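You operate a simulated robot arm through the tools that you are given. There is no shell and no other tool.

The job below is to be done with a simulated robot arm. You get a single attempt, and the scene is never put back.

TASK
Shut down the leak tester: blue valve open, pressure zero, switch off, lid on.

The check looks at the end state, three seconds after you hand in, the way a careful person would. Anything else that was tipped, shoved, dropped, spilled or broken makes it a failure. Lids that push on must go on centred and level and be pressed home; caps that screw on are set level and turned clockwise until they are tight.

THE ROBOT
A 6-joint arm with a four-finger gripper, fixed in place. Base frame: the origin is at the foot of the arm, x ahead of it, y to its left, z up. Readings come in m, rad, newtons and seconds.
Its first joint turns from -2.897 to 2.897 rad. Payload 3.43 kg.
Tool frame: the origin (TCP) lies between the finger pads and is the grasp point; the fingertips stand 0.03 m ahead of it; z points along the fingers, y is the line along which they close. Largest opening 0.12 m; the body of the gripper starts 0.085 m behind the TCP.
Orientation is told as [roll, pitch, yaw] about the base's x, y, z axes, in that order, counted from this pose: with the fingers straight down and closing along the base's y, the tool's x points along the base's -x, its y along +y and its z along -z.

THE INTERFACE
- The arm moves only by the tool send_rows. Its argument "commands" is a list that holds one entry, the list of rows, each a list of 7 numbers: the shift along the tool's x, y, z in m, then the turn, a rotation vector about the tool's x, y, z in rad, then the closure in counts, from 0 (fully open) to 255 (shut). In form: [[[x, y, z, wx, wy, wz, gripper], ...]]. A call has 1 to 20 rows; each row shifts and turns the commanded pose from where the row before left it, along the tool's axes as they then stand. Rows are played at 5 a second. More than 0.05 m and 0.15 rad between two rows, or a gripper value outside its range, and nothing of the call is played. Where a pose cannot be reached the arm comes as near as it can. A force on the tool above 90 N (or 10 N above the force at the start of the call, whichever is more), or a blocked arm, ends the call early, and 0.2 s more pass. Each finger halts on what it meets, pressing with about 33 N; the grip force reading is that of the motor and also rises with nothing between the fingers. The clock runs only during rows and for 0.2 s after the last one: add rows that do not move to give the fingers time. The reply holds the time, the measured pose of the TCP, the force on the tool along the base axes, the opening and the grip force, in the units named above and with some noise, with the torque about the TCP (base axes, N m) and any sound that the robot's microphone picked up.
- Cameras (640 x 400 px; columns grow to the right, rows downward): "scene" is fixed at [0.2192, 0.6495, 1.6204]; the picture's right is [-0.82, 0.57, 0.00], its down [0.55, 0.80, -0.25] and it looks along [-0.14, -0.21, -0.97] (base axes); focal length 214 px, centre (320, 200). "wrist" rides on the gripper at [0.071, -0.017, -0.121] in the tool frame; the picture's right is [0.23, 0.97, 0.00], its down [-0.81, 0.19, -0.55] and it looks along [-0.54, 0.13, 0.83] (tool axes); focal length 275 px, centre (320, 200).
- grab_frame(camera): a new picture of that camera. It takes no simulated time.
- probe_pixels(camera, pixels): for up to 12 pixels [column, row] of the newest picture of that camera ("zoom" is the newest enlarged one), the place [x, y, z] in the base frame of the surface seen there, good to about 0.002 m. It takes no simulated time.
- close_up(camera, box): a new picture of the part [left, top, right, bottom] of that camera's present view, enlarged. It takes no simulated time.
- finish_job(): hands the job in; it is judged then, once.

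Open the gripper and draw the arm clear of the work before you hand the job in, unless the task says otherwise.

The tools are called after "Request:" by a JSON object that holds its "name" and its "arguments". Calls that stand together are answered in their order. send_rows: Moves the arm, as the interface text tells. Its arguments: {"type":"object","properties":{"commands":{"type":"array","items":{"type":"array","items":{"type":"array","items":{"type":"number"}}}}},"required":["commands"]} The other tools are called the same way: grab_frame (camera) takes a picture; probe_pixels (camera, pixels) gives the place of the surface under pixels of a picture; close_up (camera, box) takes an enlarged picture of a part of a camera's view; finish_job () hands the job in.

At the start:

```text
time_s: 0.0
eef_pos: [0.0181, 0.4442, 1.2413]
orientation: [0.001, 0.001, 0.001]
ft_force: [0.1, -0.5, -0.6]
moment: [0.03, -0.01, -0.02]
width: 0.1203
gripper_force: 0.1
```

scene: 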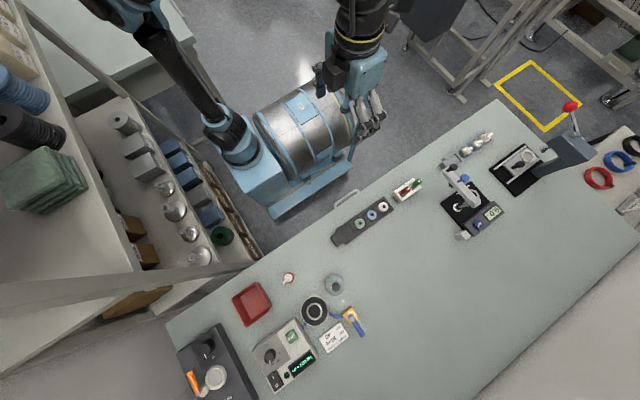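
wrist: 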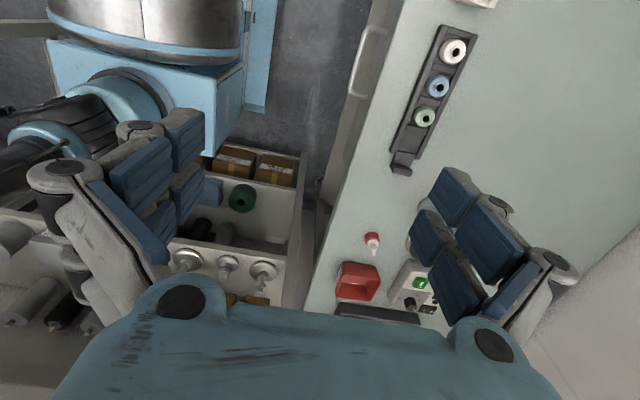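

I see what may be the leak tester around scene pixels (230-370, 270-400). I'll enlarge that area to identify the parts.

Request:
{"name": "close_up", "arguments": {"camera": "scene", "box": [230, 260, 390, 400]}}

Request:
{"name": "close_up", "arguments": {"camera": "scene", "box": [320, 120, 520, 250]}}

Request:
{"name": "close_up", "arguments": {"camera": "scene", "box": [160, 260, 320, 400]}}

```text
2.86 times, centred on (310, 330) of scene
```

zoom: 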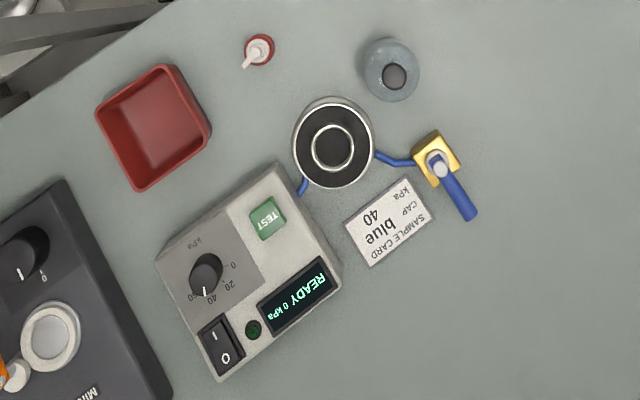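

```text
3.08 times, centred on (420, 185) of scene
```

zoom: 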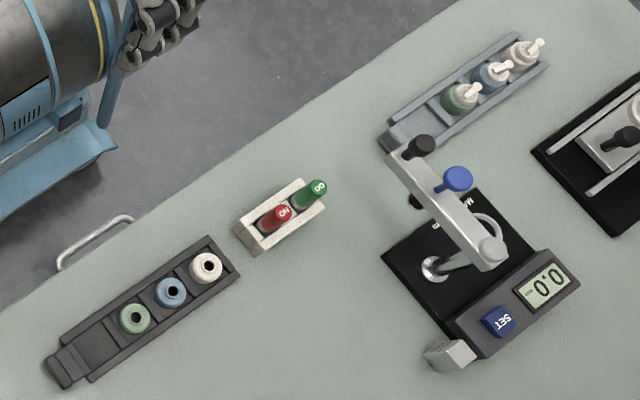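

```text
2.86 times, centred on (240, 330) of scene
```

zoom: 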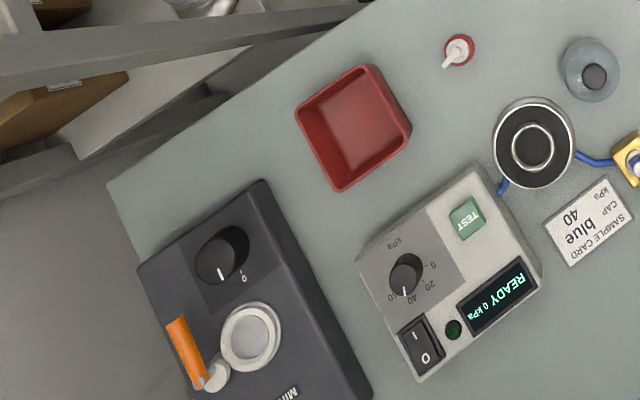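

Leak tester box is at scene (285,350), chamber at (315,310), valve at (352,318), and a grey round piece at (335,285) that may be the lid. I'll zoom in harder on each.

Request:
{"name": "close_up", "arguments": {"camera": "scene", "box": [295, 265, 375, 315]}}

Request:
{"name": "close_up", "arguments": {"camera": "scene", "box": [325, 295, 373, 325]}}

Request:
{"name": "close_up", "arguments": {"camera": "scene", "box": [250, 310, 330, 400]}}

```text
8.00 times, centred on (335, 290) of scene
```

zoom: 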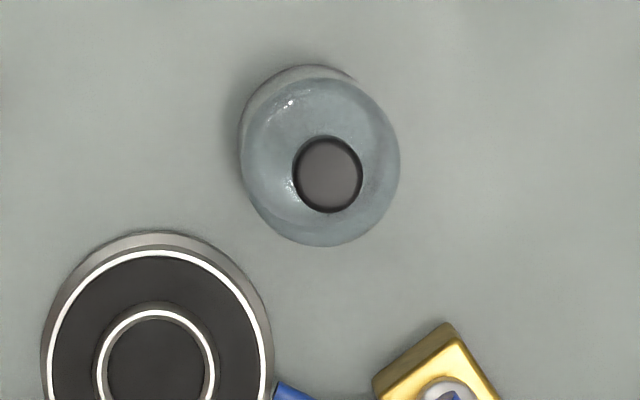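

```text
13.33 times, centred on (349, 310) of scene
```

zoom: 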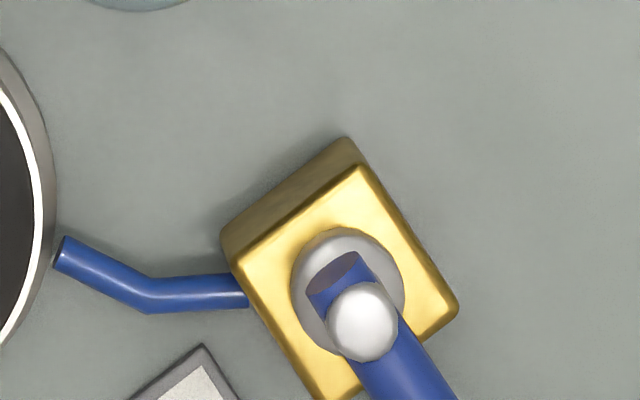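

```text
4.44 times, centred on (290, 355) of scene
```

zoom: 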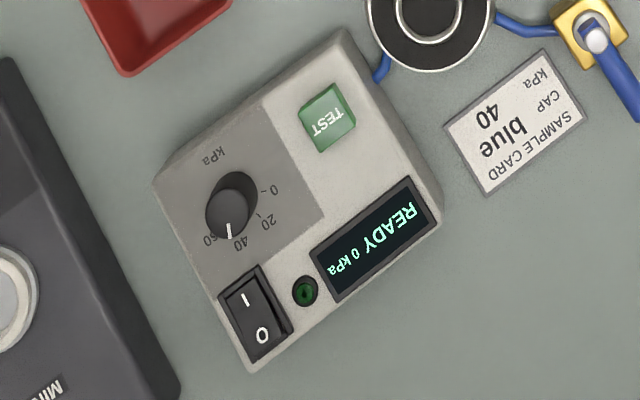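

The round grey piece at scene (335,285) looks like a lid with a dark knob on top. I'll probe positions of all the relevant parts in this picture.

Request:
{"name": "probe_pixels", "arguments": {"camera": "zoom", "pixels": [[230, 228], [232, 190], [229, 214], [255, 312], [245, 298], [263, 335], [328, 118], [380, 240], [340, 40], [440, 225], [250, 370], [160, 185]]}}

Request:
{"name": "grab_frame", "arguments": {"camera": "scene"}}

Request:
{"name": "probe_pixels", "arguments": {"camera": "scene", "pixels": [[336, 287], [336, 292], [328, 285], [345, 285], [315, 311], [306, 310], [326, 310], [350, 317], [352, 318], [358, 328], [361, 334], [380, 300]]}}

```text
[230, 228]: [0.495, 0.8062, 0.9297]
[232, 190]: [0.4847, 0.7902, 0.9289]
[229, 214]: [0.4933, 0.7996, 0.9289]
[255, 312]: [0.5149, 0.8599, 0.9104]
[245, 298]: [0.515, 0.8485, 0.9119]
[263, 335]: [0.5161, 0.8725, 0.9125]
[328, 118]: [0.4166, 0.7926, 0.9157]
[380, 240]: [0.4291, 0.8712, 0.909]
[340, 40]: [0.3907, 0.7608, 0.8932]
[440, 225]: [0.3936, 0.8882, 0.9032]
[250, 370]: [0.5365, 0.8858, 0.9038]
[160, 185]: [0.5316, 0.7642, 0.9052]
```

```text
taken
```

scene: 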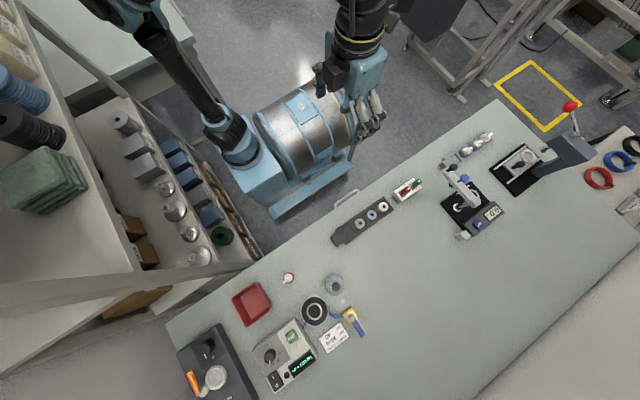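

```text
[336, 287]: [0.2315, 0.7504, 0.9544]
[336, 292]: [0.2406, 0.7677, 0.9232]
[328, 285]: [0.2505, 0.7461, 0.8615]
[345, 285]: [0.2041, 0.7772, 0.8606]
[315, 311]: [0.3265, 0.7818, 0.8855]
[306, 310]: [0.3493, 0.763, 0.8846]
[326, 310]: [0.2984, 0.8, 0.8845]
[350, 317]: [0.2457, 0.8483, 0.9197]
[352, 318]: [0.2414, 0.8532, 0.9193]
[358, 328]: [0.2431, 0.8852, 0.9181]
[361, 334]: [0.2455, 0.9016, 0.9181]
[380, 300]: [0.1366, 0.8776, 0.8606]
```

Table surface is at z≈0.86; the grey piece rises to about 0.95. I'll zoom into it for details of its shape.

Request:
{"name": "close_up", "arguments": {"camera": "scene", "box": [319, 269, 351, 301]}}

Request:
{"name": "probe_pixels", "arguments": {"camera": "zoom", "pixels": [[325, 240], [300, 240], [345, 250], [325, 210], [325, 280], [325, 175], [325, 150], [325, 310], [325, 330], [250, 200], [400, 200], [270, 240]]}}

```text
12.50 times, centred on (335, 285) of scene
```

zoom: 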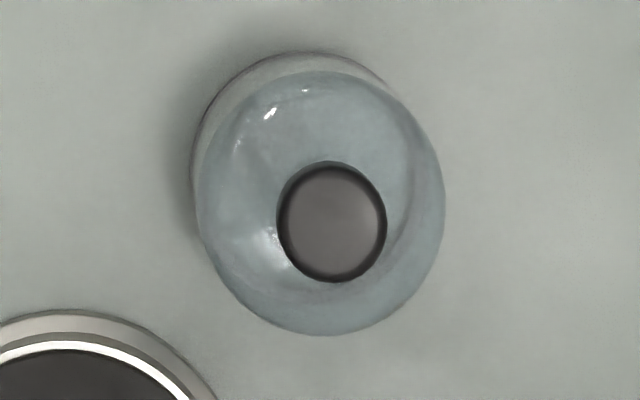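

```text
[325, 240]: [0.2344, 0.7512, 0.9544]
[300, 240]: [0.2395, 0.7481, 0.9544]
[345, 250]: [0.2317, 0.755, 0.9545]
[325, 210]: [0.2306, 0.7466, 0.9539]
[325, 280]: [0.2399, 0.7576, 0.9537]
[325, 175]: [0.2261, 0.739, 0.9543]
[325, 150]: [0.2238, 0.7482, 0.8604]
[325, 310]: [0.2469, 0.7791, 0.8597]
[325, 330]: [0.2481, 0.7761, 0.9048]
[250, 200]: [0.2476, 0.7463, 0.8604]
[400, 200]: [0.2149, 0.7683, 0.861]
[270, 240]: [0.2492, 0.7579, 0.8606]
```

The grey piece is a transparent glass dome with a black knob (top at z≈0.954, x≈0.233, y≈0.750). I'll move the arm above the area, well clear, to look with the wrist camera.

Request:
{"name": "send_rows", "arguments": {"commands": [[[-0.018, 0.039, 0.005, 0, 0, 0, 0], [-0.018, 0.039, 0.005, 0, 0, 0, 0], [-0.018, 0.039, 0.005, 0, 0, 0, 0], [-0.018, 0.039, 0.005, 0, 0, 0, 0], [-0.018, 0.039, 0.005, 0, 0, 0, 0], [-0.018, 0.039, 0.005, 0, 0, 0, 0], [-0.018, 0.039, 0.005, 0, 0, 0, 0], [-0.018, 0.039, 0.005, 0, 0, 0, 0], [0, 0, 0, 0, 0, 0, 0], [0, 0, 0, 0, 0, 0, 0]]]}}

Request:
{"name": "grab_frame", "arguments": {"camera": "wrist"}}

Request:
{"name": "grab_frame", "arguments": {"camera": "scene"}}

```text
time_s: 2.2
eef_pos: [0.149, 0.7567, 1.2026]
orientation: [0.002, -0.01, 0.0]
ft_force: [0.2, 0.7, -0.5]
moment: [0.02, 0.03, -0.03]
width: 0.1199
gripper_force: 0.0
```

```text
taken
```

wrist: 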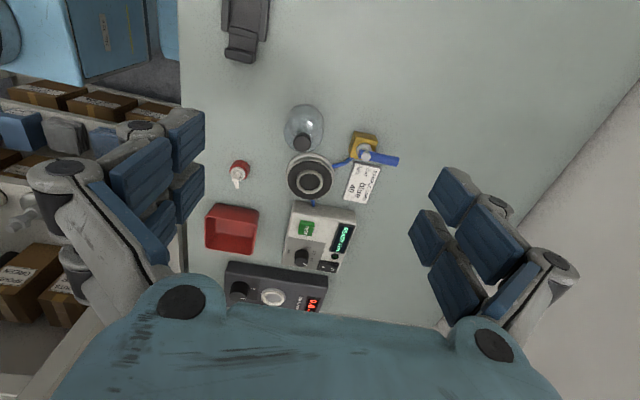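

```text
taken
```

scene: 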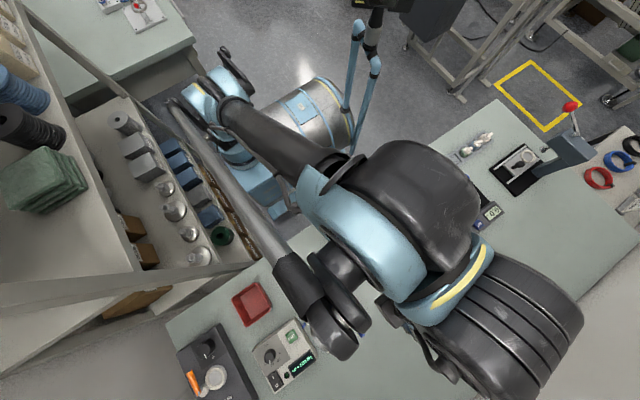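

The wrist view shows dome at (304,128), chamber (310,177), valve (370,152), tester (320,238). I'll zoom in on these.

Request:
{"name": "close_up", "arguments": {"camera": "wrist", "box": [270, 90, 410, 210]}}

Request:
{"name": "close_up", "arguments": {"camera": "wrist", "box": [270, 190, 380, 280]}}

Request:
{"name": "close_up", "arguments": {"camera": "wrist", "box": [340, 120, 410, 170]}}

```text
3.33 times, centred on (340, 150) of wrist
```

zoom: 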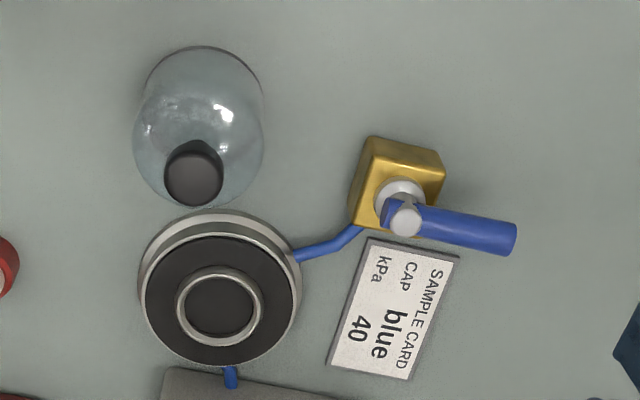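

```text
4.44 times, centred on (325, 235) of wrist
```

zoom: 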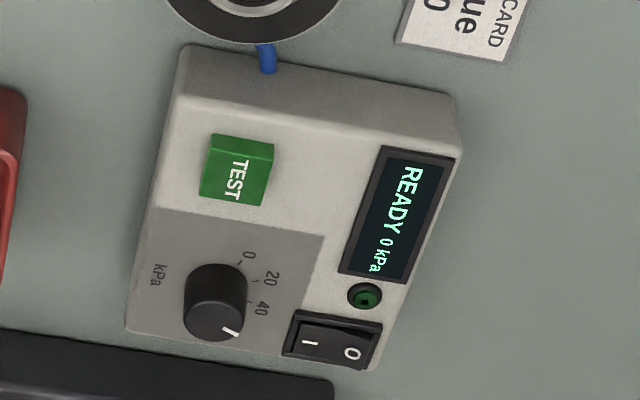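

```text
8.00 times, centred on (375, 145) of wrist
```

zoom: 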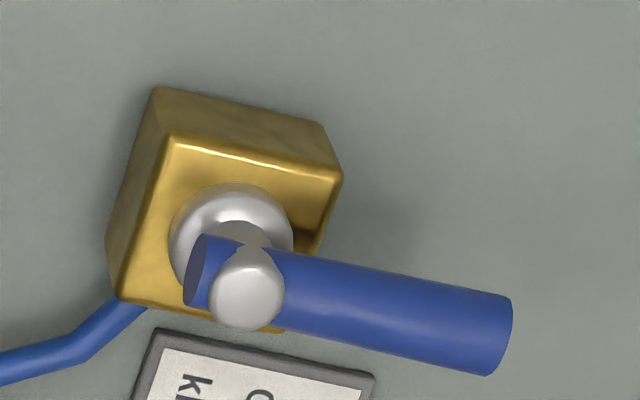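

The tester is ON, the dial's pointer near 40–60, and the blue handle looks perpendicular to its tube (closed). I'll go closer to the valve for a better view, with the fingers staying well above everything.

Request:
{"name": "send_rows", "arguments": {"commands": [[[0.003, 0.016, 0.03, 0, 0, 0, 0], [0.003, 0.016, 0.03, 0, 0, 0, 0], [0.003, 0.016, 0.03, 0, 0, 0, 0], [0.003, 0.016, 0.03, 0, 0, 0, 0], [0.003, 0.016, 0.03, 0, 0, 0, 0], [0, 0, 0, 0, 0, 0, 0], [0, 0, 0, 0, 0, 0, 0]]]}}

Request:
{"name": "grab_frame", "arguments": {"camera": "wrist"}}

```text
time_s: 3.8
eef_pos: [0.1349, 0.8374, 1.0516]
orientation: [0.003, -0.009, -0.002]
ft_force: [-0.5, 1.2, -0.4]
moment: [-0.05, -0.01, -0.01]
width: 0.1197
gripper_force: 0.1
```

```text
taken
```

wrist: 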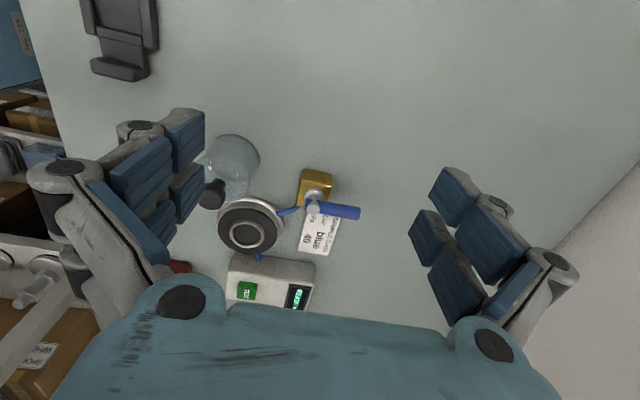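

The valve is now at wrist (320,195). I'll zoom in on it and probe its geometry.

Request:
{"name": "close_up", "arguments": {"camera": "wrist", "box": [270, 155, 370, 225]}}

Request:
{"name": "probe_pixels", "arguments": {"camera": "wrist", "pixels": [[312, 207], [330, 209], [340, 210], [350, 212], [358, 213], [302, 205], [332, 175], [303, 172], [315, 182], [290, 211], [325, 240], [314, 195]]}}

```text
5.71 times, centred on (320, 190) of wrist
```

zoom: 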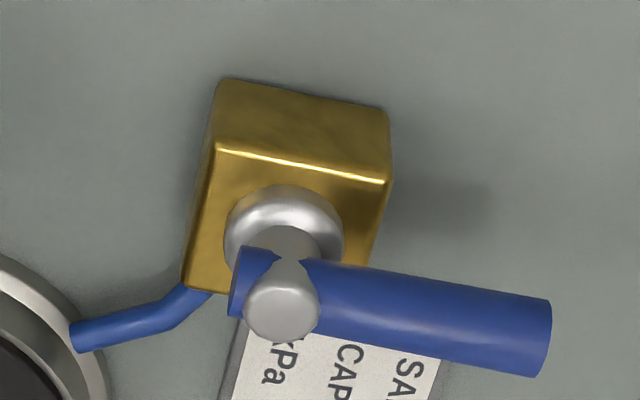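

```text
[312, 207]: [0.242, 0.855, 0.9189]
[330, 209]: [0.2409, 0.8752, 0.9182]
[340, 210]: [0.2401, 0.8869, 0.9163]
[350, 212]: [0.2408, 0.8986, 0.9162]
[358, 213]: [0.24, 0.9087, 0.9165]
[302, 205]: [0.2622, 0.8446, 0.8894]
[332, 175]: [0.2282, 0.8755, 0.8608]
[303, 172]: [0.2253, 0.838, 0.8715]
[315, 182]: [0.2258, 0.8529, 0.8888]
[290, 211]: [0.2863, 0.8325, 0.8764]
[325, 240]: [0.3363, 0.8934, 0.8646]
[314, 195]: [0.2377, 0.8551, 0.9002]
```

The handle axis runs along base y from pivot (0.242,0.853) to about y=0.91 at z≈0.911, perpendicular to the tube entering the body's +x face. I'll close the fingers and move beside the handle on its +x side, still above it.

Request:
{"name": "send_rows", "arguments": {"commands": [[[-0.028, 0.0126, 0.01, 0, 0, 0, 255], [-0.028, 0.0126, 0.01, 0, 0, 0, 255], [-0.028, 0.0126, 0.01, 0, 0, 0, 255], [-0.028, 0.0126, 0.01, 0, 0, 0, 255], [-0.028, 0.0126, 0.01, 0, 0, 0, 255], [0, 0, 0, 0, 0, 0, 255], [0, 0, 0, 0, 0, 0, 255]]]}}

Request:
{"name": "grab_frame", "arguments": {"camera": "wrist"}}

Request:
{"name": "grab_frame", "arguments": {"camera": "scene"}}

```text
time_s: 5.4
eef_pos: [0.275, 0.8998, 1.003]
orientation: [0.002, -0.011, 0.0]
ft_force: [-0.9, 0.0, 0.4]
moment: [0.0, 0.01, 0.0]
width: 0.0
gripper_force: 32.8
```

```text
taken
```

wrist: 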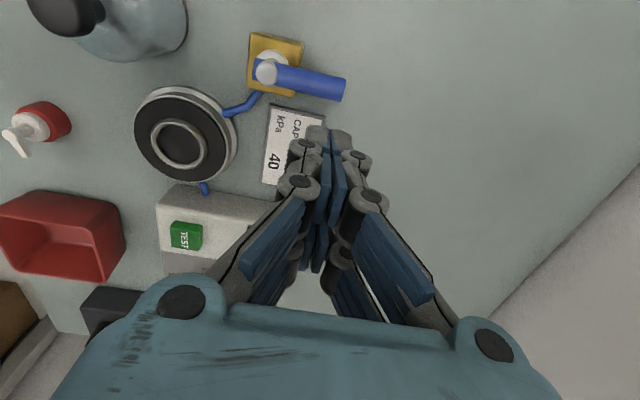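

```text
taken
```

scene: 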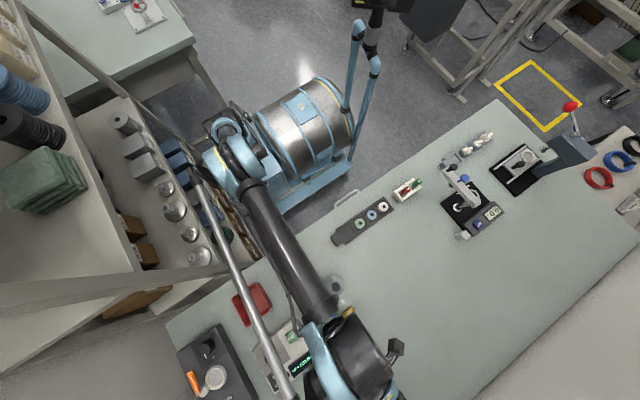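

Fingers are closed with tips at about wrist (328,138). I'll probe the fingertip and neighbours to calibrate the tip position before descending.

Request:
{"name": "probe_pixels", "arguments": {"camera": "wrist", "pixels": [[318, 132], [340, 138], [328, 130], [330, 175], [268, 72], [300, 80], [330, 87], [342, 90], [258, 68], [280, 120]]}}

Request:
{"name": "close_up", "arguments": {"camera": "wrist", "box": [240, 20, 400, 220]}}

```text
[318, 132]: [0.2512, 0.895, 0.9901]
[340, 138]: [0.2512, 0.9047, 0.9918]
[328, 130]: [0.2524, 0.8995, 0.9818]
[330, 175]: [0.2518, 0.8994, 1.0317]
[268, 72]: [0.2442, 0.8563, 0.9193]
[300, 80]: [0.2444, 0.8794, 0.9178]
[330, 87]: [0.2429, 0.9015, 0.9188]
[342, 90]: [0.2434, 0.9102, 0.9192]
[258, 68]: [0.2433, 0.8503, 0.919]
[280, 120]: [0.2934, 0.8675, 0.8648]
```

```text
2.00 times, centred on (320, 120) of wrist
```

zoom: 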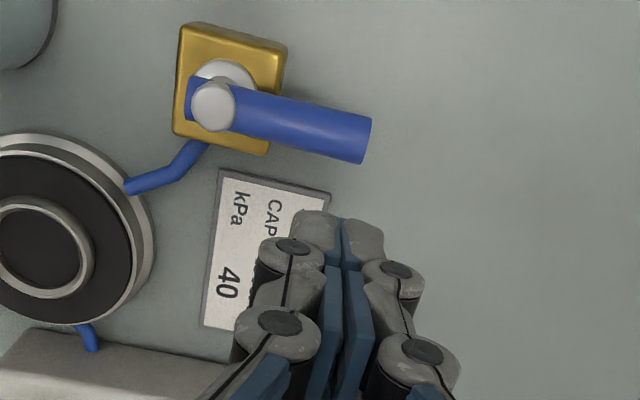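

The near face of the fingers shows at x≈0.2515 while TCP is 0.275, so the finger structure is wider than a single 0.019 finger. I'll zoom in to understand the finger geometry.

Request:
{"name": "close_up", "arguments": {"camera": "wrist", "box": [270, 110, 400, 310]}}

Request:
{"name": "close_up", "arguments": {"camera": "scene", "box": [300, 270, 440, 400]}}

```text
2.00 times, centred on (335, 210) of wrist
```

zoom: 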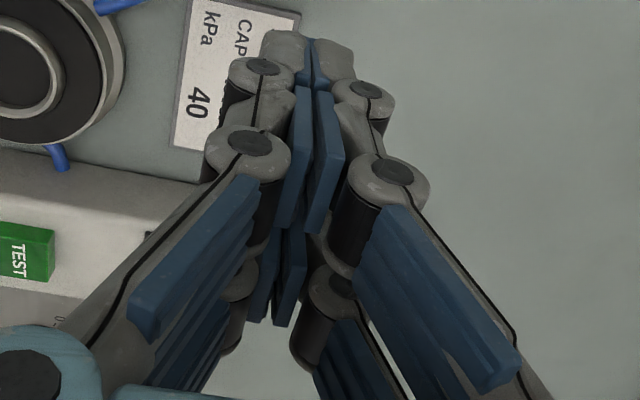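

```text
3.08 times, centred on (370, 335) of scene
```

zoom: 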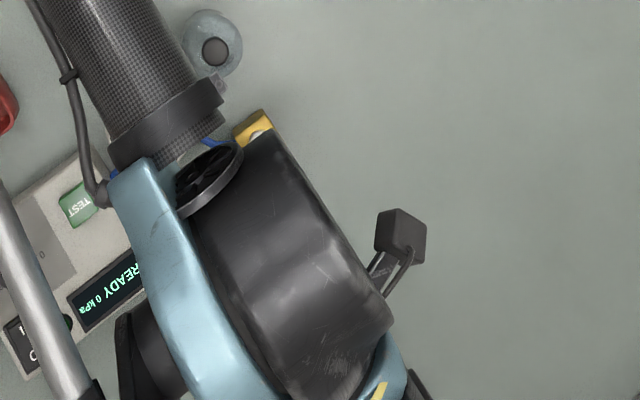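

Each side appears to have two sub-fingers, front and back. I'll probe the front and rear pads and tips to get their extents.

Request:
{"name": "close_up", "arguments": {"camera": "wrist", "box": [270, 110, 400, 310]}}

Request:
{"name": "probe_pixels", "arguments": {"camera": "zoom", "pixels": [[290, 45], [340, 55], [330, 105], [330, 170], [325, 220], [295, 150], [285, 245], [290, 300], [262, 290], [343, 285], [367, 90], [395, 172]]}}

```text
2.00 times, centred on (335, 210) of wrist
```

zoom: 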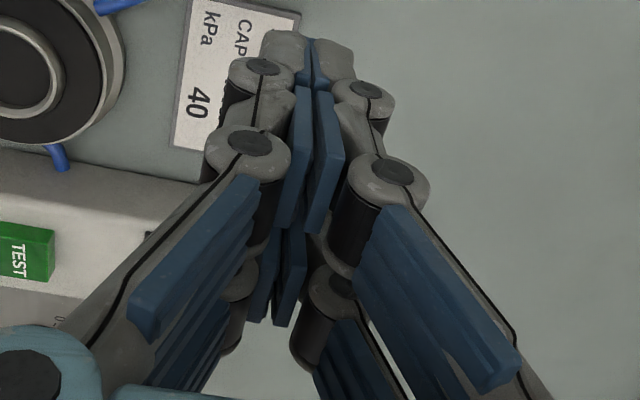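

```text
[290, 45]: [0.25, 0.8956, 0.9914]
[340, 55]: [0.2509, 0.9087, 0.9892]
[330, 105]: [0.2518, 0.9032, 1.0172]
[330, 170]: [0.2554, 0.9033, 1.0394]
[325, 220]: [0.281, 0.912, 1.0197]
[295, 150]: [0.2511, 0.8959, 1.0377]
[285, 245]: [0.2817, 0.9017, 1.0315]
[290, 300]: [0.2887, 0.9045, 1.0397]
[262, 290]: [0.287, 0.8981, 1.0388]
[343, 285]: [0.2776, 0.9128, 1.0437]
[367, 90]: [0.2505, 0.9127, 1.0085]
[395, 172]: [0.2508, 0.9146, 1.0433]
```

The fingers are two rows spanning ±0.0245 m in tool x, ~0.02 m across when closed; tips 0.03 below TCP. I'll descend beside the handle on its +x side (tip z≈0.898, above the 0.889 body top).

Request:
{"name": "send_rows", "arguments": {"commands": [[[-0.012, 0.003, 0, 0, 0, 0, 255], [0, 0, 0.025, 0, 0, 0, 255], [0, 0, 0.025, 0, 0, 0, 255], [0, 0, 0.025, 0, 0, 0, 255], [0, 0, 0, 0, 0, 0, 255]]]}}

Request:
{"name": "close_up", "arguments": {"camera": "wrist", "box": [200, 0, 440, 200]}}

```text
time_s: 6.6
eef_pos: [0.2877, 0.9042, 0.9302]
orientation: [0.002, -0.011, -0.001]
ft_force: [-0.5, -0.3, -1.2]
moment: [-0.02, 0.02, -0.01]
width: 0.0001
gripper_force: 33.0
```

```text
2.00 times, centred on (320, 100) of wrist
```

zoom: 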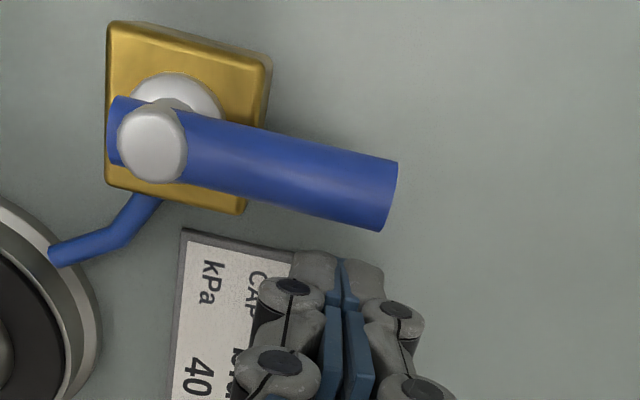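

Fingers are beside the handle with ~15 mm gap. I'll move in −x until contact and push very lightly to see whether the handle turns that way.

Request:
{"name": "send_rows", "arguments": {"commands": [[[0.006, 0, 0, 0, 0, 0, 255], [0.006, 0, 0, 0, 0, 0, 255], [0.003, 0, 0, 0, 0, 0, 255], [0.002, 0, 0, 0, 0, 0, 255], [0, 0, 0, 0, 0, 0, 255]]]}}

Request:
{"name": "close_up", "arguments": {"camera": "wrist", "box": [200, 0, 440, 200]}}

```text
time_s: 7.8
eef_pos: [0.2705, 0.9027, 0.9292]
orientation: [0.002, -0.011, 0.001]
ft_force: [0.7, 0.7, 0.0]
moment: [-0.02, 0.0, 0.02]
width: 0.0
gripper_force: 33.3
```

```text
2.00 times, centred on (320, 100) of wrist
```

zoom: 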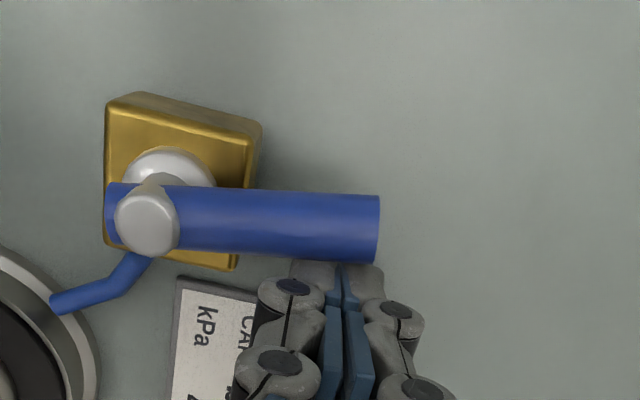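

The handle turned counter-clockwise freely with almost no force. I'll continue along the arc to about 75° and check.

Request:
{"name": "send_rows", "arguments": {"commands": [[[0.0105, 0.00125, 0, 0, 0, 0, 255], [0.0105, 0.00125, 0, 0, 0, 0, 255], [0.0077, -0.0039, 0, 0, 0, 0, 255], [0.0077, -0.0039, 0, 0, 0, 0, 255], [0.0077, -0.0039, 0, 0, 0, 0, 255], [0.0057, -0.005, 0, 0, 0, 0, 255], [0.0057, -0.005, 0, 0, 0, 0, 255], [0, 0, 0, 0, 0, 0, 255]]]}}

Request:
{"name": "grab_frame", "arguments": {"camera": "wrist"}}

```text
time_s: 9.6
eef_pos: [0.2145, 0.8824, 0.9278]
orientation: [0.002, -0.011, 0.001]
ft_force: [-0.4, 0.5, 0.1]
moment: [-0.02, -0.03, -0.02]
width: 0.0002
gripper_force: 33.5
```

```text
taken
```

wrist: 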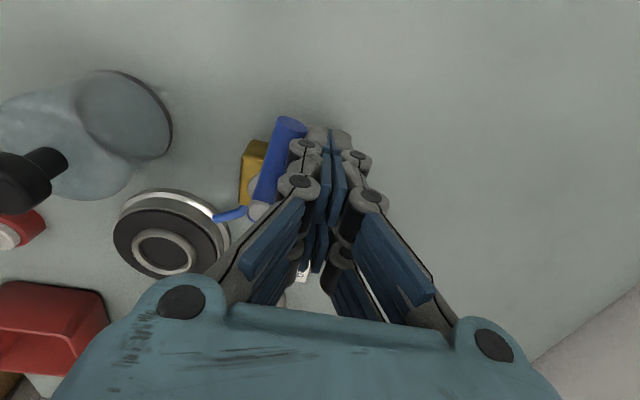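

The handle followed, now running from wrist (258,210) to (290,122). I'll probe it to get its angle.

Request:
{"name": "probe_pixels", "arguments": {"camera": "wrist", "pixels": [[258, 210], [268, 185], [278, 155], [285, 135], [275, 160], [243, 165]]}}

Request:
{"name": "close_up", "arguments": {"camera": "wrist", "box": [220, 100, 380, 230]}}

```text
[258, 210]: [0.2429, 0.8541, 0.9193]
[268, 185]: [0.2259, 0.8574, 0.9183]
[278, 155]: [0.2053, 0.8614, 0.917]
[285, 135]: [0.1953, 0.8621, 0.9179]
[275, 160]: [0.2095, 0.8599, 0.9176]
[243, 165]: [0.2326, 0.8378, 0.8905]
```

```text
3.08 times, centred on (300, 165) of wrist
```

zoom: 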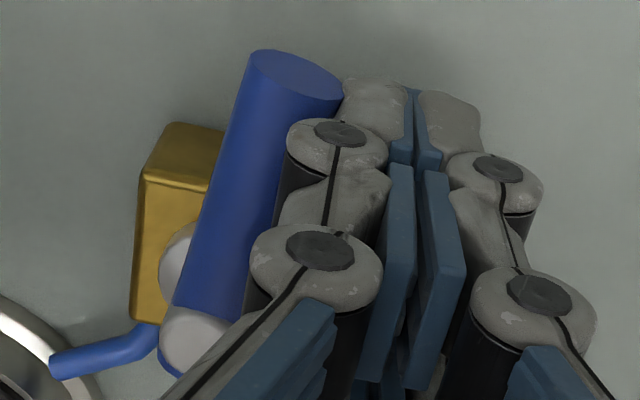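

Handle is at about 80°; I'll continue pushing in −y gently to reach 90° and look for the stop.

Request:
{"name": "send_rows", "arguments": {"commands": [[[0.003, -0.003, 0, 0, 0, 0, 255], [0.002, -0.003, 0, 0, 0, 0, 255], [0, -0.003, 0, 0, 0, 0, 255], [0, 0, 0, 0, 0, 0, 255]]]}}

Request:
{"name": "grab_frame", "arguments": {"camera": "wrist"}}

Request:
{"name": "probe_pixels", "arguments": {"camera": "wrist", "pixels": [[258, 210], [268, 185], [275, 160], [280, 145], [285, 135], [288, 125]]}}

```text
time_s: 10.6
eef_pos: [0.2088, 0.8749, 0.9293]
orientation: [0.001, -0.009, 0.001]
ft_force: [-1.2, 16.9, 10.7]
moment: [0.12, 0.01, 0.0]
width: 0.0001
gripper_force: 32.9
```

```text
taken
```

wrist: 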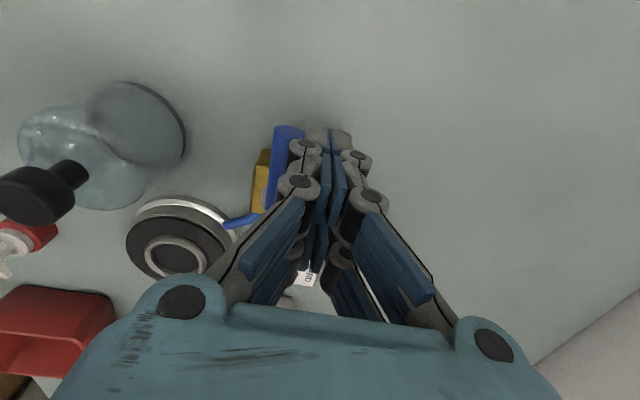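

```text
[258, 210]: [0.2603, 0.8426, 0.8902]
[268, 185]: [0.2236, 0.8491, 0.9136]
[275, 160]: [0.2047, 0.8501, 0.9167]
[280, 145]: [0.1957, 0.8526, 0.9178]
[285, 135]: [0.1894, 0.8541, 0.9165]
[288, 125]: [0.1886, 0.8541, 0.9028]
```

16.9 N reaction in y and the handle at y≈0.853 along −x: it's against its stop at 90°, in line with the flow. I'll back off in +y and lift up.

Request:
{"name": "send_rows", "arguments": {"commands": [[[0, 0.01, 0, 0, 0, 0, 255], [0, 0.015, 0, 0, 0, 0, 255], [0, 0.01, -0.03, 0, 0, 0, 255], [0, 0, -0.04, 0, 0, 0, 255], [0, 0, -0.04, 0, 0, 0, 255], [0, 0, 0, 0, 0, 0, 255]]]}}

Request:
{"name": "grab_frame", "arguments": {"camera": "wrist"}}

Request:
{"name": "grab_frame", "arguments": {"camera": "scene"}}

```text
time_s: 12.0
eef_pos: [0.2083, 0.9095, 1.0388]
orientation: [0.001, -0.009, 0.0]
ft_force: [-0.1, -0.5, 0.6]
moment: [0.0, -0.02, 0.02]
width: 0.0
gripper_force: 33.0
```

```text
taken
```

wrist: 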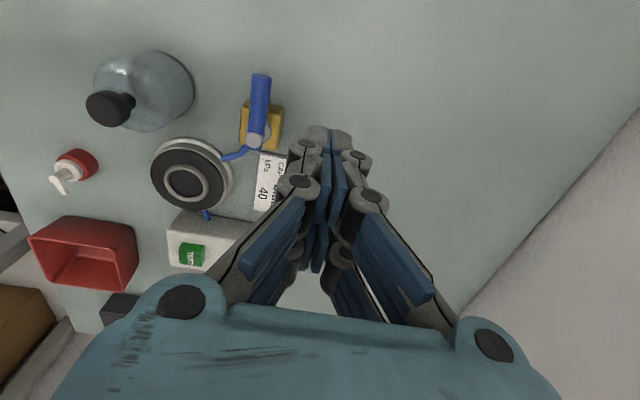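

```text
taken
```

scene: 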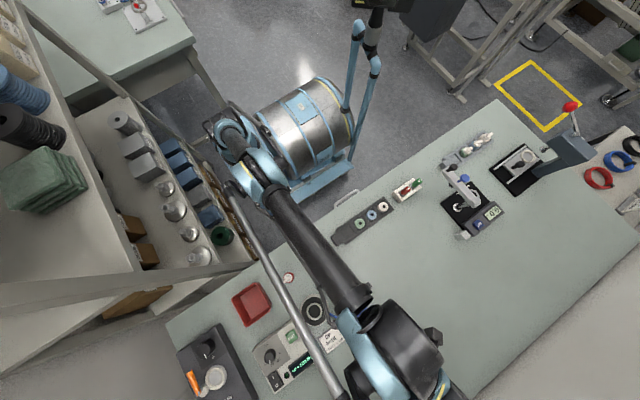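

The valve handle now points along −x in line with the flow (wrist (256,140)→(260,80)). I'll verify it and zoom on the dial from the scene camera.

Request:
{"name": "probe_pixels", "arguments": {"camera": "wrist", "pixels": [[254, 143], [258, 120], [260, 85], [185, 180], [120, 105], [165, 75]]}}

Request:
{"name": "close_up", "arguments": {"camera": "scene", "box": [255, 335, 303, 375]}}

```text
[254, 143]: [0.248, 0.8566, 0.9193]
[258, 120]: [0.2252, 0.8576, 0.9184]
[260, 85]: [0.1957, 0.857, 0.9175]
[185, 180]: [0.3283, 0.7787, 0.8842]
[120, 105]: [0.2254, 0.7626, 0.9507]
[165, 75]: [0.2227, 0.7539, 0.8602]
```

```text
10.00 times, centred on (279, 355) of scene
```

zoom: 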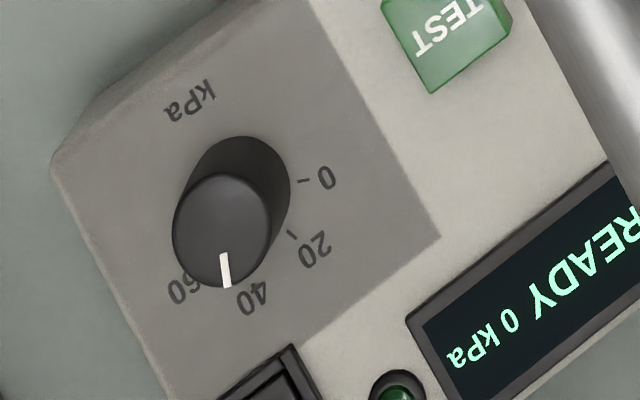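

I'll probe the dial's ticks, labels and the knob's pointer to compute the needed rotation.

Request:
{"name": "probe_pixels", "arguments": {"camera": "zoom", "pixels": [[303, 181], [292, 234], [325, 178], [313, 250], [252, 299], [186, 290], [222, 231], [224, 256], [226, 285], [175, 225], [268, 235], [222, 178]]}}

Request:
{"name": "probe_pixels", "arguments": {"camera": "zoom", "pixels": [[200, 185], [245, 190], [215, 282], [189, 100], [290, 360], [260, 380], [285, 190], [250, 140]]}}

```text
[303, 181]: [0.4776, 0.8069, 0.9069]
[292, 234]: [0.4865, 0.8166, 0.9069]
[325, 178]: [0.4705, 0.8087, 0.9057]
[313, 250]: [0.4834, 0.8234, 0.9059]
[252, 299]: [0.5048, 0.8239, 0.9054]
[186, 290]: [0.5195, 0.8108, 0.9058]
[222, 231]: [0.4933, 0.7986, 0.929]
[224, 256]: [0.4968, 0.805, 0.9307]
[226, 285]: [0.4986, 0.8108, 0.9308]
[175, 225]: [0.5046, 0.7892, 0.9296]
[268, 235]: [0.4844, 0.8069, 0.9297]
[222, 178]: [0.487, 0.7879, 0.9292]
```

```text
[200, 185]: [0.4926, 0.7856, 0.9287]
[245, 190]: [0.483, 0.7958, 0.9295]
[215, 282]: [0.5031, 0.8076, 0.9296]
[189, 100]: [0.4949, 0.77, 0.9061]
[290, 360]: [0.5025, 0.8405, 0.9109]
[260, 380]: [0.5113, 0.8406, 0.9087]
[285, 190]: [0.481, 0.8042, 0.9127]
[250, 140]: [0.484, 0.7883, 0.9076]
```

Knob centre ≈ (0.4935, 0.7985), radius ≈ 13 mm, top z 0.929; pointer is at ~66° (40) and the 0 tick at ~155°, so it needs about +90° CCW seen from above. I'll move above the knob at a safe height with a partial opening.

Request:
{"name": "send_rows", "arguments": {"commands": [[[-0.0357, -0.0139, 0, 0, 0, 0, 140], [-0.0357, -0.0139, 0, 0, 0, 0, 140], [-0.0357, -0.0139, 0, 0, 0, 0, 140], [-0.0357, -0.0139, 0, 0, 0, 0, 140], [-0.0357, -0.0139, 0, 0, 0, 0, 140], [-0.0357, -0.0139, 0, 0, 0, 0, 140], [-0.0357, -0.0139, 0, 0, 0, 0, 140], [-0.0357, -0.0139, 0, 0, 0, 0, 140], [0, 0, 0, 0, 0, 0, 140], [0, 0, 0, 0, 0, 0, 140]]]}}

Request:
{"name": "grab_frame", "arguments": {"camera": "wrist"}}

Request:
{"name": "grab_frame", "arguments": {"camera": "scene"}}

```text
time_s: 14.2
eef_pos: [0.4933, 0.8009, 1.0423]
orientation: [0.003, -0.012, 0.0]
ft_force: [-0.6, -0.5, 0.7]
moment: [-0.02, 0.0, 0.0]
width: 0.0542
gripper_force: 0.1
```

```text
taken
```

wrist: 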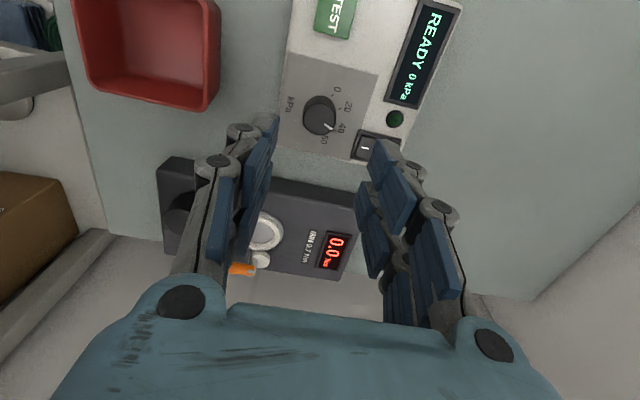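

```text
taken
```

scene: 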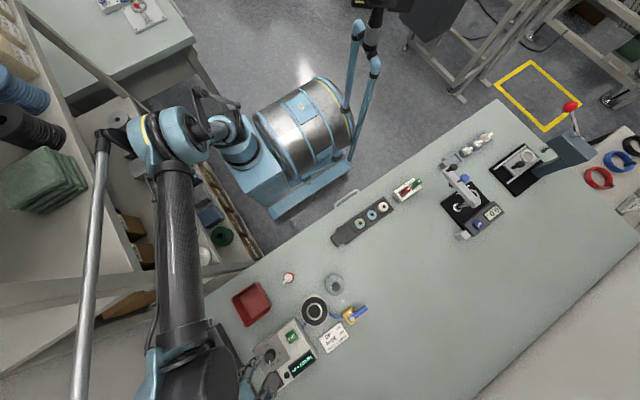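

The dial is visible at wrist (320,115). I'll zoom in for a second measurement of the knob centre and the pointer.

Request:
{"name": "close_up", "arguments": {"camera": "wrist", "box": [270, 60, 370, 160]}}

Request:
{"name": "probe_pixels", "arguments": {"camera": "wrist", "pixels": [[318, 112], [303, 110], [333, 116], [319, 97], [319, 127], [326, 125], [331, 128], [338, 90], [347, 107], [343, 127], [324, 139], [365, 145]]}}

```text
4.00 times, centred on (320, 110) of wrist
```

zoom: 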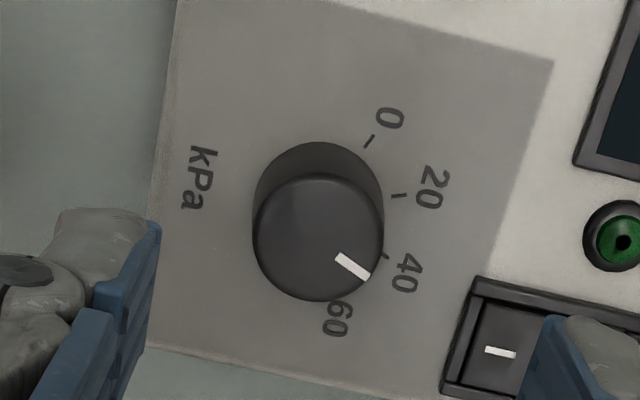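

```text
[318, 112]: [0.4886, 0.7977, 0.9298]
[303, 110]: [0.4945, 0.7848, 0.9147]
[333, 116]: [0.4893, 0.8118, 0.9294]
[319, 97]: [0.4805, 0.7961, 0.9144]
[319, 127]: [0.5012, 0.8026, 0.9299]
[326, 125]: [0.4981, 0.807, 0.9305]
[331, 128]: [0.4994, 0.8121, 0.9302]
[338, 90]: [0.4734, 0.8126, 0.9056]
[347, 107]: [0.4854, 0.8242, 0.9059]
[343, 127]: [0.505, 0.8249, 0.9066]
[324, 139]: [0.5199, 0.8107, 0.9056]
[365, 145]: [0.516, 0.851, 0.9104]
```

I'll probe the knob's top-face centre and rim from this zoom.

Request:
{"name": "probe_pixels", "arguments": {"camera": "zoom", "pixels": [[318, 237], [258, 237], [379, 237], [318, 180], [318, 296], [366, 273], [340, 257], [368, 141], [399, 195], [386, 256], [610, 240], [490, 350]]}}

```text
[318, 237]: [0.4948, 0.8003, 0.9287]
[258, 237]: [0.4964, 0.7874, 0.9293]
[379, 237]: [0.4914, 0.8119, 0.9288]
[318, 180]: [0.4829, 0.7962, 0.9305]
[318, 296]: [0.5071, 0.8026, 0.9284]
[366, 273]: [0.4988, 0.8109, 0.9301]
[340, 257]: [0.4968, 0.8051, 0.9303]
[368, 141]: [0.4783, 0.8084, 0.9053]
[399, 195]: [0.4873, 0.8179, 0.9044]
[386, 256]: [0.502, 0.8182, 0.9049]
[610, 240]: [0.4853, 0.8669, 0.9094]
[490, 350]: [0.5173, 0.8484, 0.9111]
```

Knob centre refined to ≈(0.494, 0.799). I'll rotate the tool to yaw ≈ −41° at this height, so I have room to turn +90° while gripping.

Request:
{"name": "send_rows", "arguments": {"commands": [[[0, 0, 0, 0, 0, 0.12, 140], [0, 0, 0, 0, 0, 0.12, 140], [0, 0, 0, 0, 0, 0.12, 140], [0, 0, 0, 0, 0, 0.12, 140], [0, 0, 0, 0, 0, 0.12, 140], [0, 0, 0, 0, 0, 0.12, 140], [0, 0, 0, 0, 0, 0, 140]]]}}

Request:
{"name": "grab_frame", "arguments": {"camera": "wrist"}}

Request:
{"name": "grab_frame", "arguments": {"camera": "scene"}}

```text
time_s: 15.8
eef_pos: [0.4941, 0.7989, 1.0421]
orientation: [0.007, -0.006, -0.721]
ft_force: [-0.1, -0.1, 0.1]
moment: [0.04, -0.01, -0.02]
width: 0.0541
gripper_force: 0.1
```

```text
taken
```

wrist: 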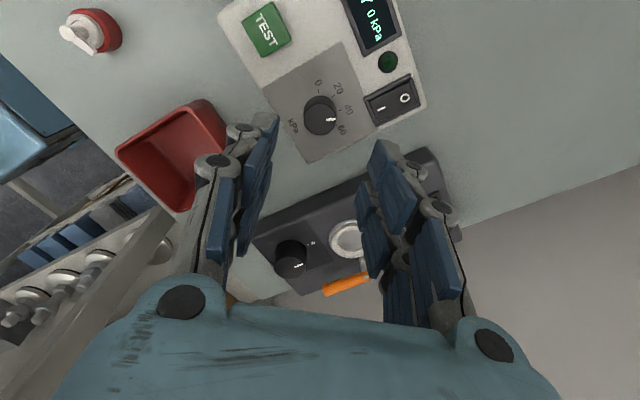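

```text
taken
```

scene: 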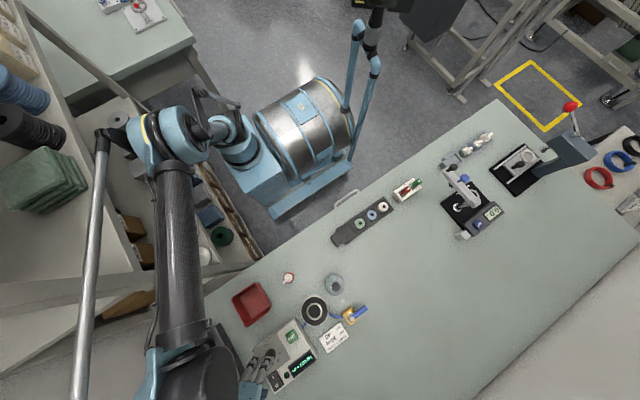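

TCP is centred over the knob (0.4941, 0.7989). I'll descend to TCP z≈0.946 (tips ≈0.916, above panel and rocker).

Request:
{"name": "send_rows", "arguments": {"commands": [[[0, 0, 0.025, 0, 0, 0, 140], [0, 0, 0.025, 0, 0, 0, 140], [0, 0, 0.025, 0, 0, 0, 140], [0, 0, 0.02, 0, 0, 0, 140], [0, 0, 0, 0, 0, 0, 140]]]}}

Request:
{"name": "grab_frame", "arguments": {"camera": "wrist"}}

Request:
{"name": "close_up", "arguments": {"camera": "scene", "box": [230, 320, 310, 400]}}

```text
time_s: 17.0
eef_pos: [0.4953, 0.7993, 0.9463]
orientation: [0.009, -0.01, -0.719]
ft_force: [0.5, 0.3, -0.5]
moment: [-0.03, 0.0, -0.01]
width: 0.0541
gripper_force: 0.1
```

```text
taken
```

wrist: 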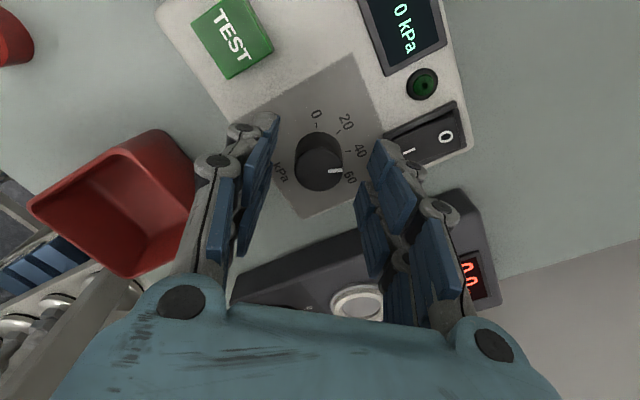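

```text
5.00 times, centred on (270, 360) of scene
```

zoom: 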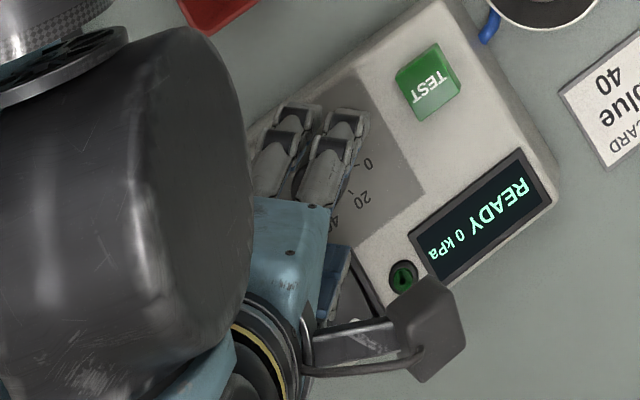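

Fingers straddle the knob. I'll zoom in to check the knob centring between the pads.

Request:
{"name": "close_up", "arguments": {"camera": "wrist", "box": [250, 90, 410, 220]}}

Request:
{"name": "probe_pixels", "arguments": {"camera": "wrist", "pixels": [[320, 168], [297, 167], [342, 168], [320, 148], [320, 188], [331, 170], [340, 170], [317, 127]]}}

```text
3.08 times, centred on (330, 155) of wrist
```

zoom: 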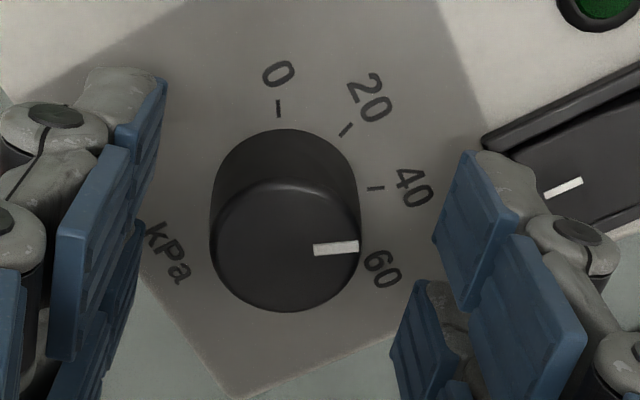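

```text
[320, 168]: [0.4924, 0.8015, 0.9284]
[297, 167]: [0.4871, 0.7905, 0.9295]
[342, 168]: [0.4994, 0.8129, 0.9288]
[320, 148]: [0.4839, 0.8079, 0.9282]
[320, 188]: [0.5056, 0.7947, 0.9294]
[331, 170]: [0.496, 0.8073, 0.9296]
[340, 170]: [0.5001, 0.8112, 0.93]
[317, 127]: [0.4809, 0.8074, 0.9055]
```

Knob centre is within ~2 mm of TCP; I'll correct by (+1.6, −0.9) mm in tool x/y and close on the knob.

Request:
{"name": "send_rows", "arguments": {"commands": [[[0.0016, -0.0009, 0, 0, 0, 0, 140], [0, 0, 0, 0, 0, 0, 180], [0, 0, 0, 0, 0, 0, 220], [0, 0, 0, 0, 0, 0, 255], [0, 0, 0, 0, 0, 0, 255]]]}}

Request:
{"name": "close_up", "arguments": {"camera": "wrist", "box": [250, 90, 410, 220]}}

```text
time_s: 18.2
eef_pos: [0.4931, 0.7995, 0.9468]
orientation: [0.009, -0.006, -0.718]
ft_force: [5.3, 7.9, 5.2]
moment: [0.08, -0.22, 0.0]
width: 0.028
gripper_force: 45.2
```

```text
3.08 times, centred on (330, 155) of wrist
```

zoom: 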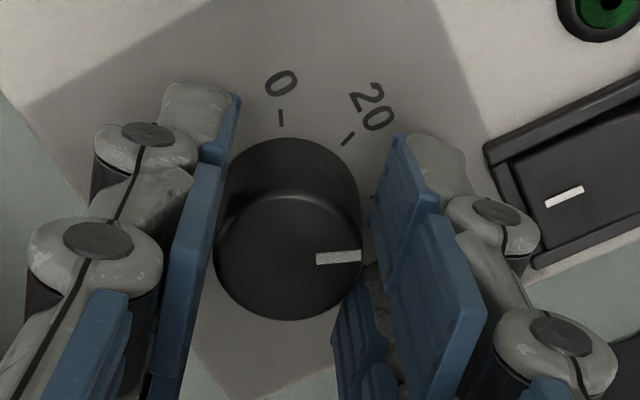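

Knob is gripped (width 28 mm) with ~9 N side load along tool y, so I'll relieve it by shifting 1.5 mm and then start turning CCW (negative tool z), checking partway.

Request:
{"name": "send_rows", "arguments": {"commands": [[[0, 0.0015, 0, 0, 0, 0, 255], [0, 0, 0, 0, 0, -0.1, 255], [0, 0, 0, 0, 0, -0.1, 255], [0, 0, 0, 0, 0, -0.1, 255], [0, 0, 0, 0, 0, -0.1, 255], [0, 0, 0, 0, 0, 0, 255]]]}}

Request:
{"name": "close_up", "arguments": {"camera": "wrist", "box": [250, 90, 410, 220]}}

```text
time_s: 19.6
eef_pos: [0.4948, 0.7992, 0.9461]
orientation: [0.003, -0.01, -0.32]
ft_force: [-17.5, -44.5, -29.4]
moment: [-0.83, 0.45, -0.01]
width: 0.028
gripper_force: 45.0
```

```text
3.08 times, centred on (330, 155) of wrist
```

zoom: 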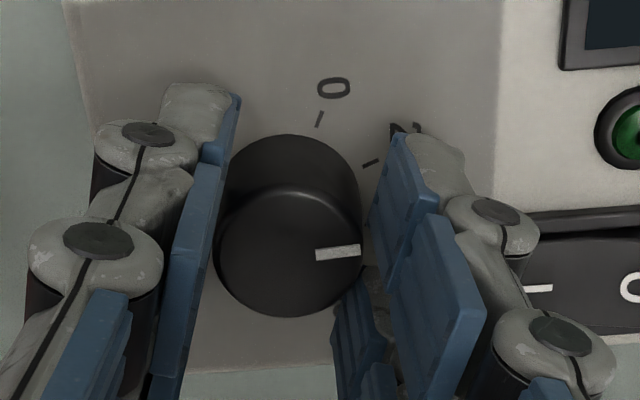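

The knob turned along (pointer fixed relative to the fingers), but the side force rose to −48 N along tool y, so the offset went too far. I'll shift back 0.7 mm in tool y and read the force.

Request:
{"name": "send_rows", "arguments": {"commands": [[[0, -0.0008, 0, 0, 0, 0, 255], [0, 0, 0, 0, 0, 0, 255]]]}}

```text
time_s: 20.2
eef_pos: [0.4941, 0.7992, 0.9463]
orientation: [0.004, -0.01, -0.321]
ft_force: [-12.9, -35.6, -27.0]
moment: [-0.74, 0.45, -0.01]
width: 0.028
gripper_force: 44.8
```

Side force dropped ~10 N per 0.8 mm; the arm's tracking drifts with yaw. I'll relieve further in small steps.

Request:
{"name": "send_rows", "arguments": {"commands": [[[0, -0.001, 0, 0, 0, 0, 255], [0, -0.001, 0, 0, 0, 0, 255], [0, 0, 0, 0, 0, 0, 255]]]}}

```text
time_s: 21.0
eef_pos: [0.4953, 0.7998, 0.9456]
orientation: [0.007, -0.01, -0.318]
ft_force: [6.0, 14.8, 6.7]
moment: [0.73, 0.34, 0.06]
width: 0.0279
gripper_force: 44.7
```

Now +16 N the other way; I'll back up half a millimetre and lighten the grip a bit by commanding a smaller closure.

Request:
{"name": "send_rows", "arguments": {"commands": [[[0, 0.0005, 0, 0, 0, 0, 200], [0, 0, 0, 0, 0, 0, 200], [0, 0, 0, 0, 0, 0, 200]]]}}

```text
time_s: 21.8
eef_pos: [0.4939, 0.8, 0.9465]
orientation: [0.005, -0.012, -0.321]
ft_force: [15.7, 32.0, 24.5]
moment: [0.94, -0.4, 0.02]
width: 0.028
gripper_force: 45.4
```

The force behaves non-monotonically, so I'll release the grip slightly (width ~33 mm), let the arm settle, and re-centre using the camera.

Request:
{"name": "send_rows", "arguments": {"commands": [[[0, 0, 0, 0, 0, 0, 180], [0, 0, 0, 0, 0, 0, 175], [0, 0, 0, 0, 0, 0, 175], [0, 0, 0, 0, 0, 0, 175]]]}}

Request:
{"name": "close_up", "arguments": {"camera": "wrist", "box": [250, 90, 410, 220]}}

Request:
{"name": "close_up", "arguments": {"camera": "scene", "box": [230, 280, 350, 400]}}

```text
time_s: 22.8
eef_pos: [0.4941, 0.7985, 0.947]
orientation: [0.004, -0.01, -0.321]
ft_force: [0.4, 0.1, -1.2]
moment: [0.01, -0.02, 0.01]
width: 0.0376
gripper_force: 0.0
```

```text
3.08 times, centred on (330, 155) of wrist
```

zoom: 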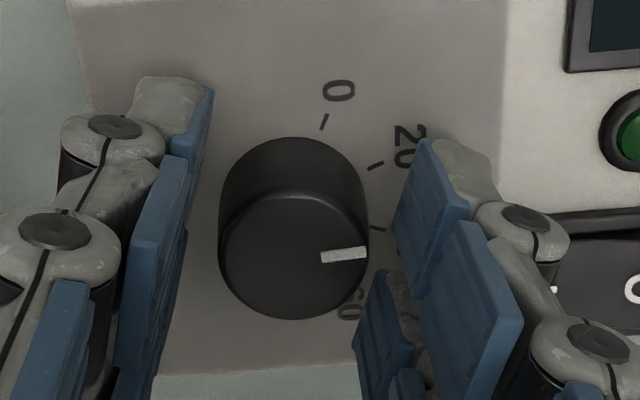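

```text
3.33 times, centred on (290, 340) of scene
```

zoom: 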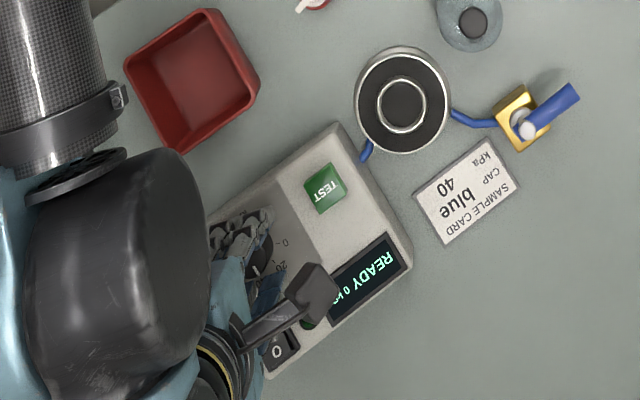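

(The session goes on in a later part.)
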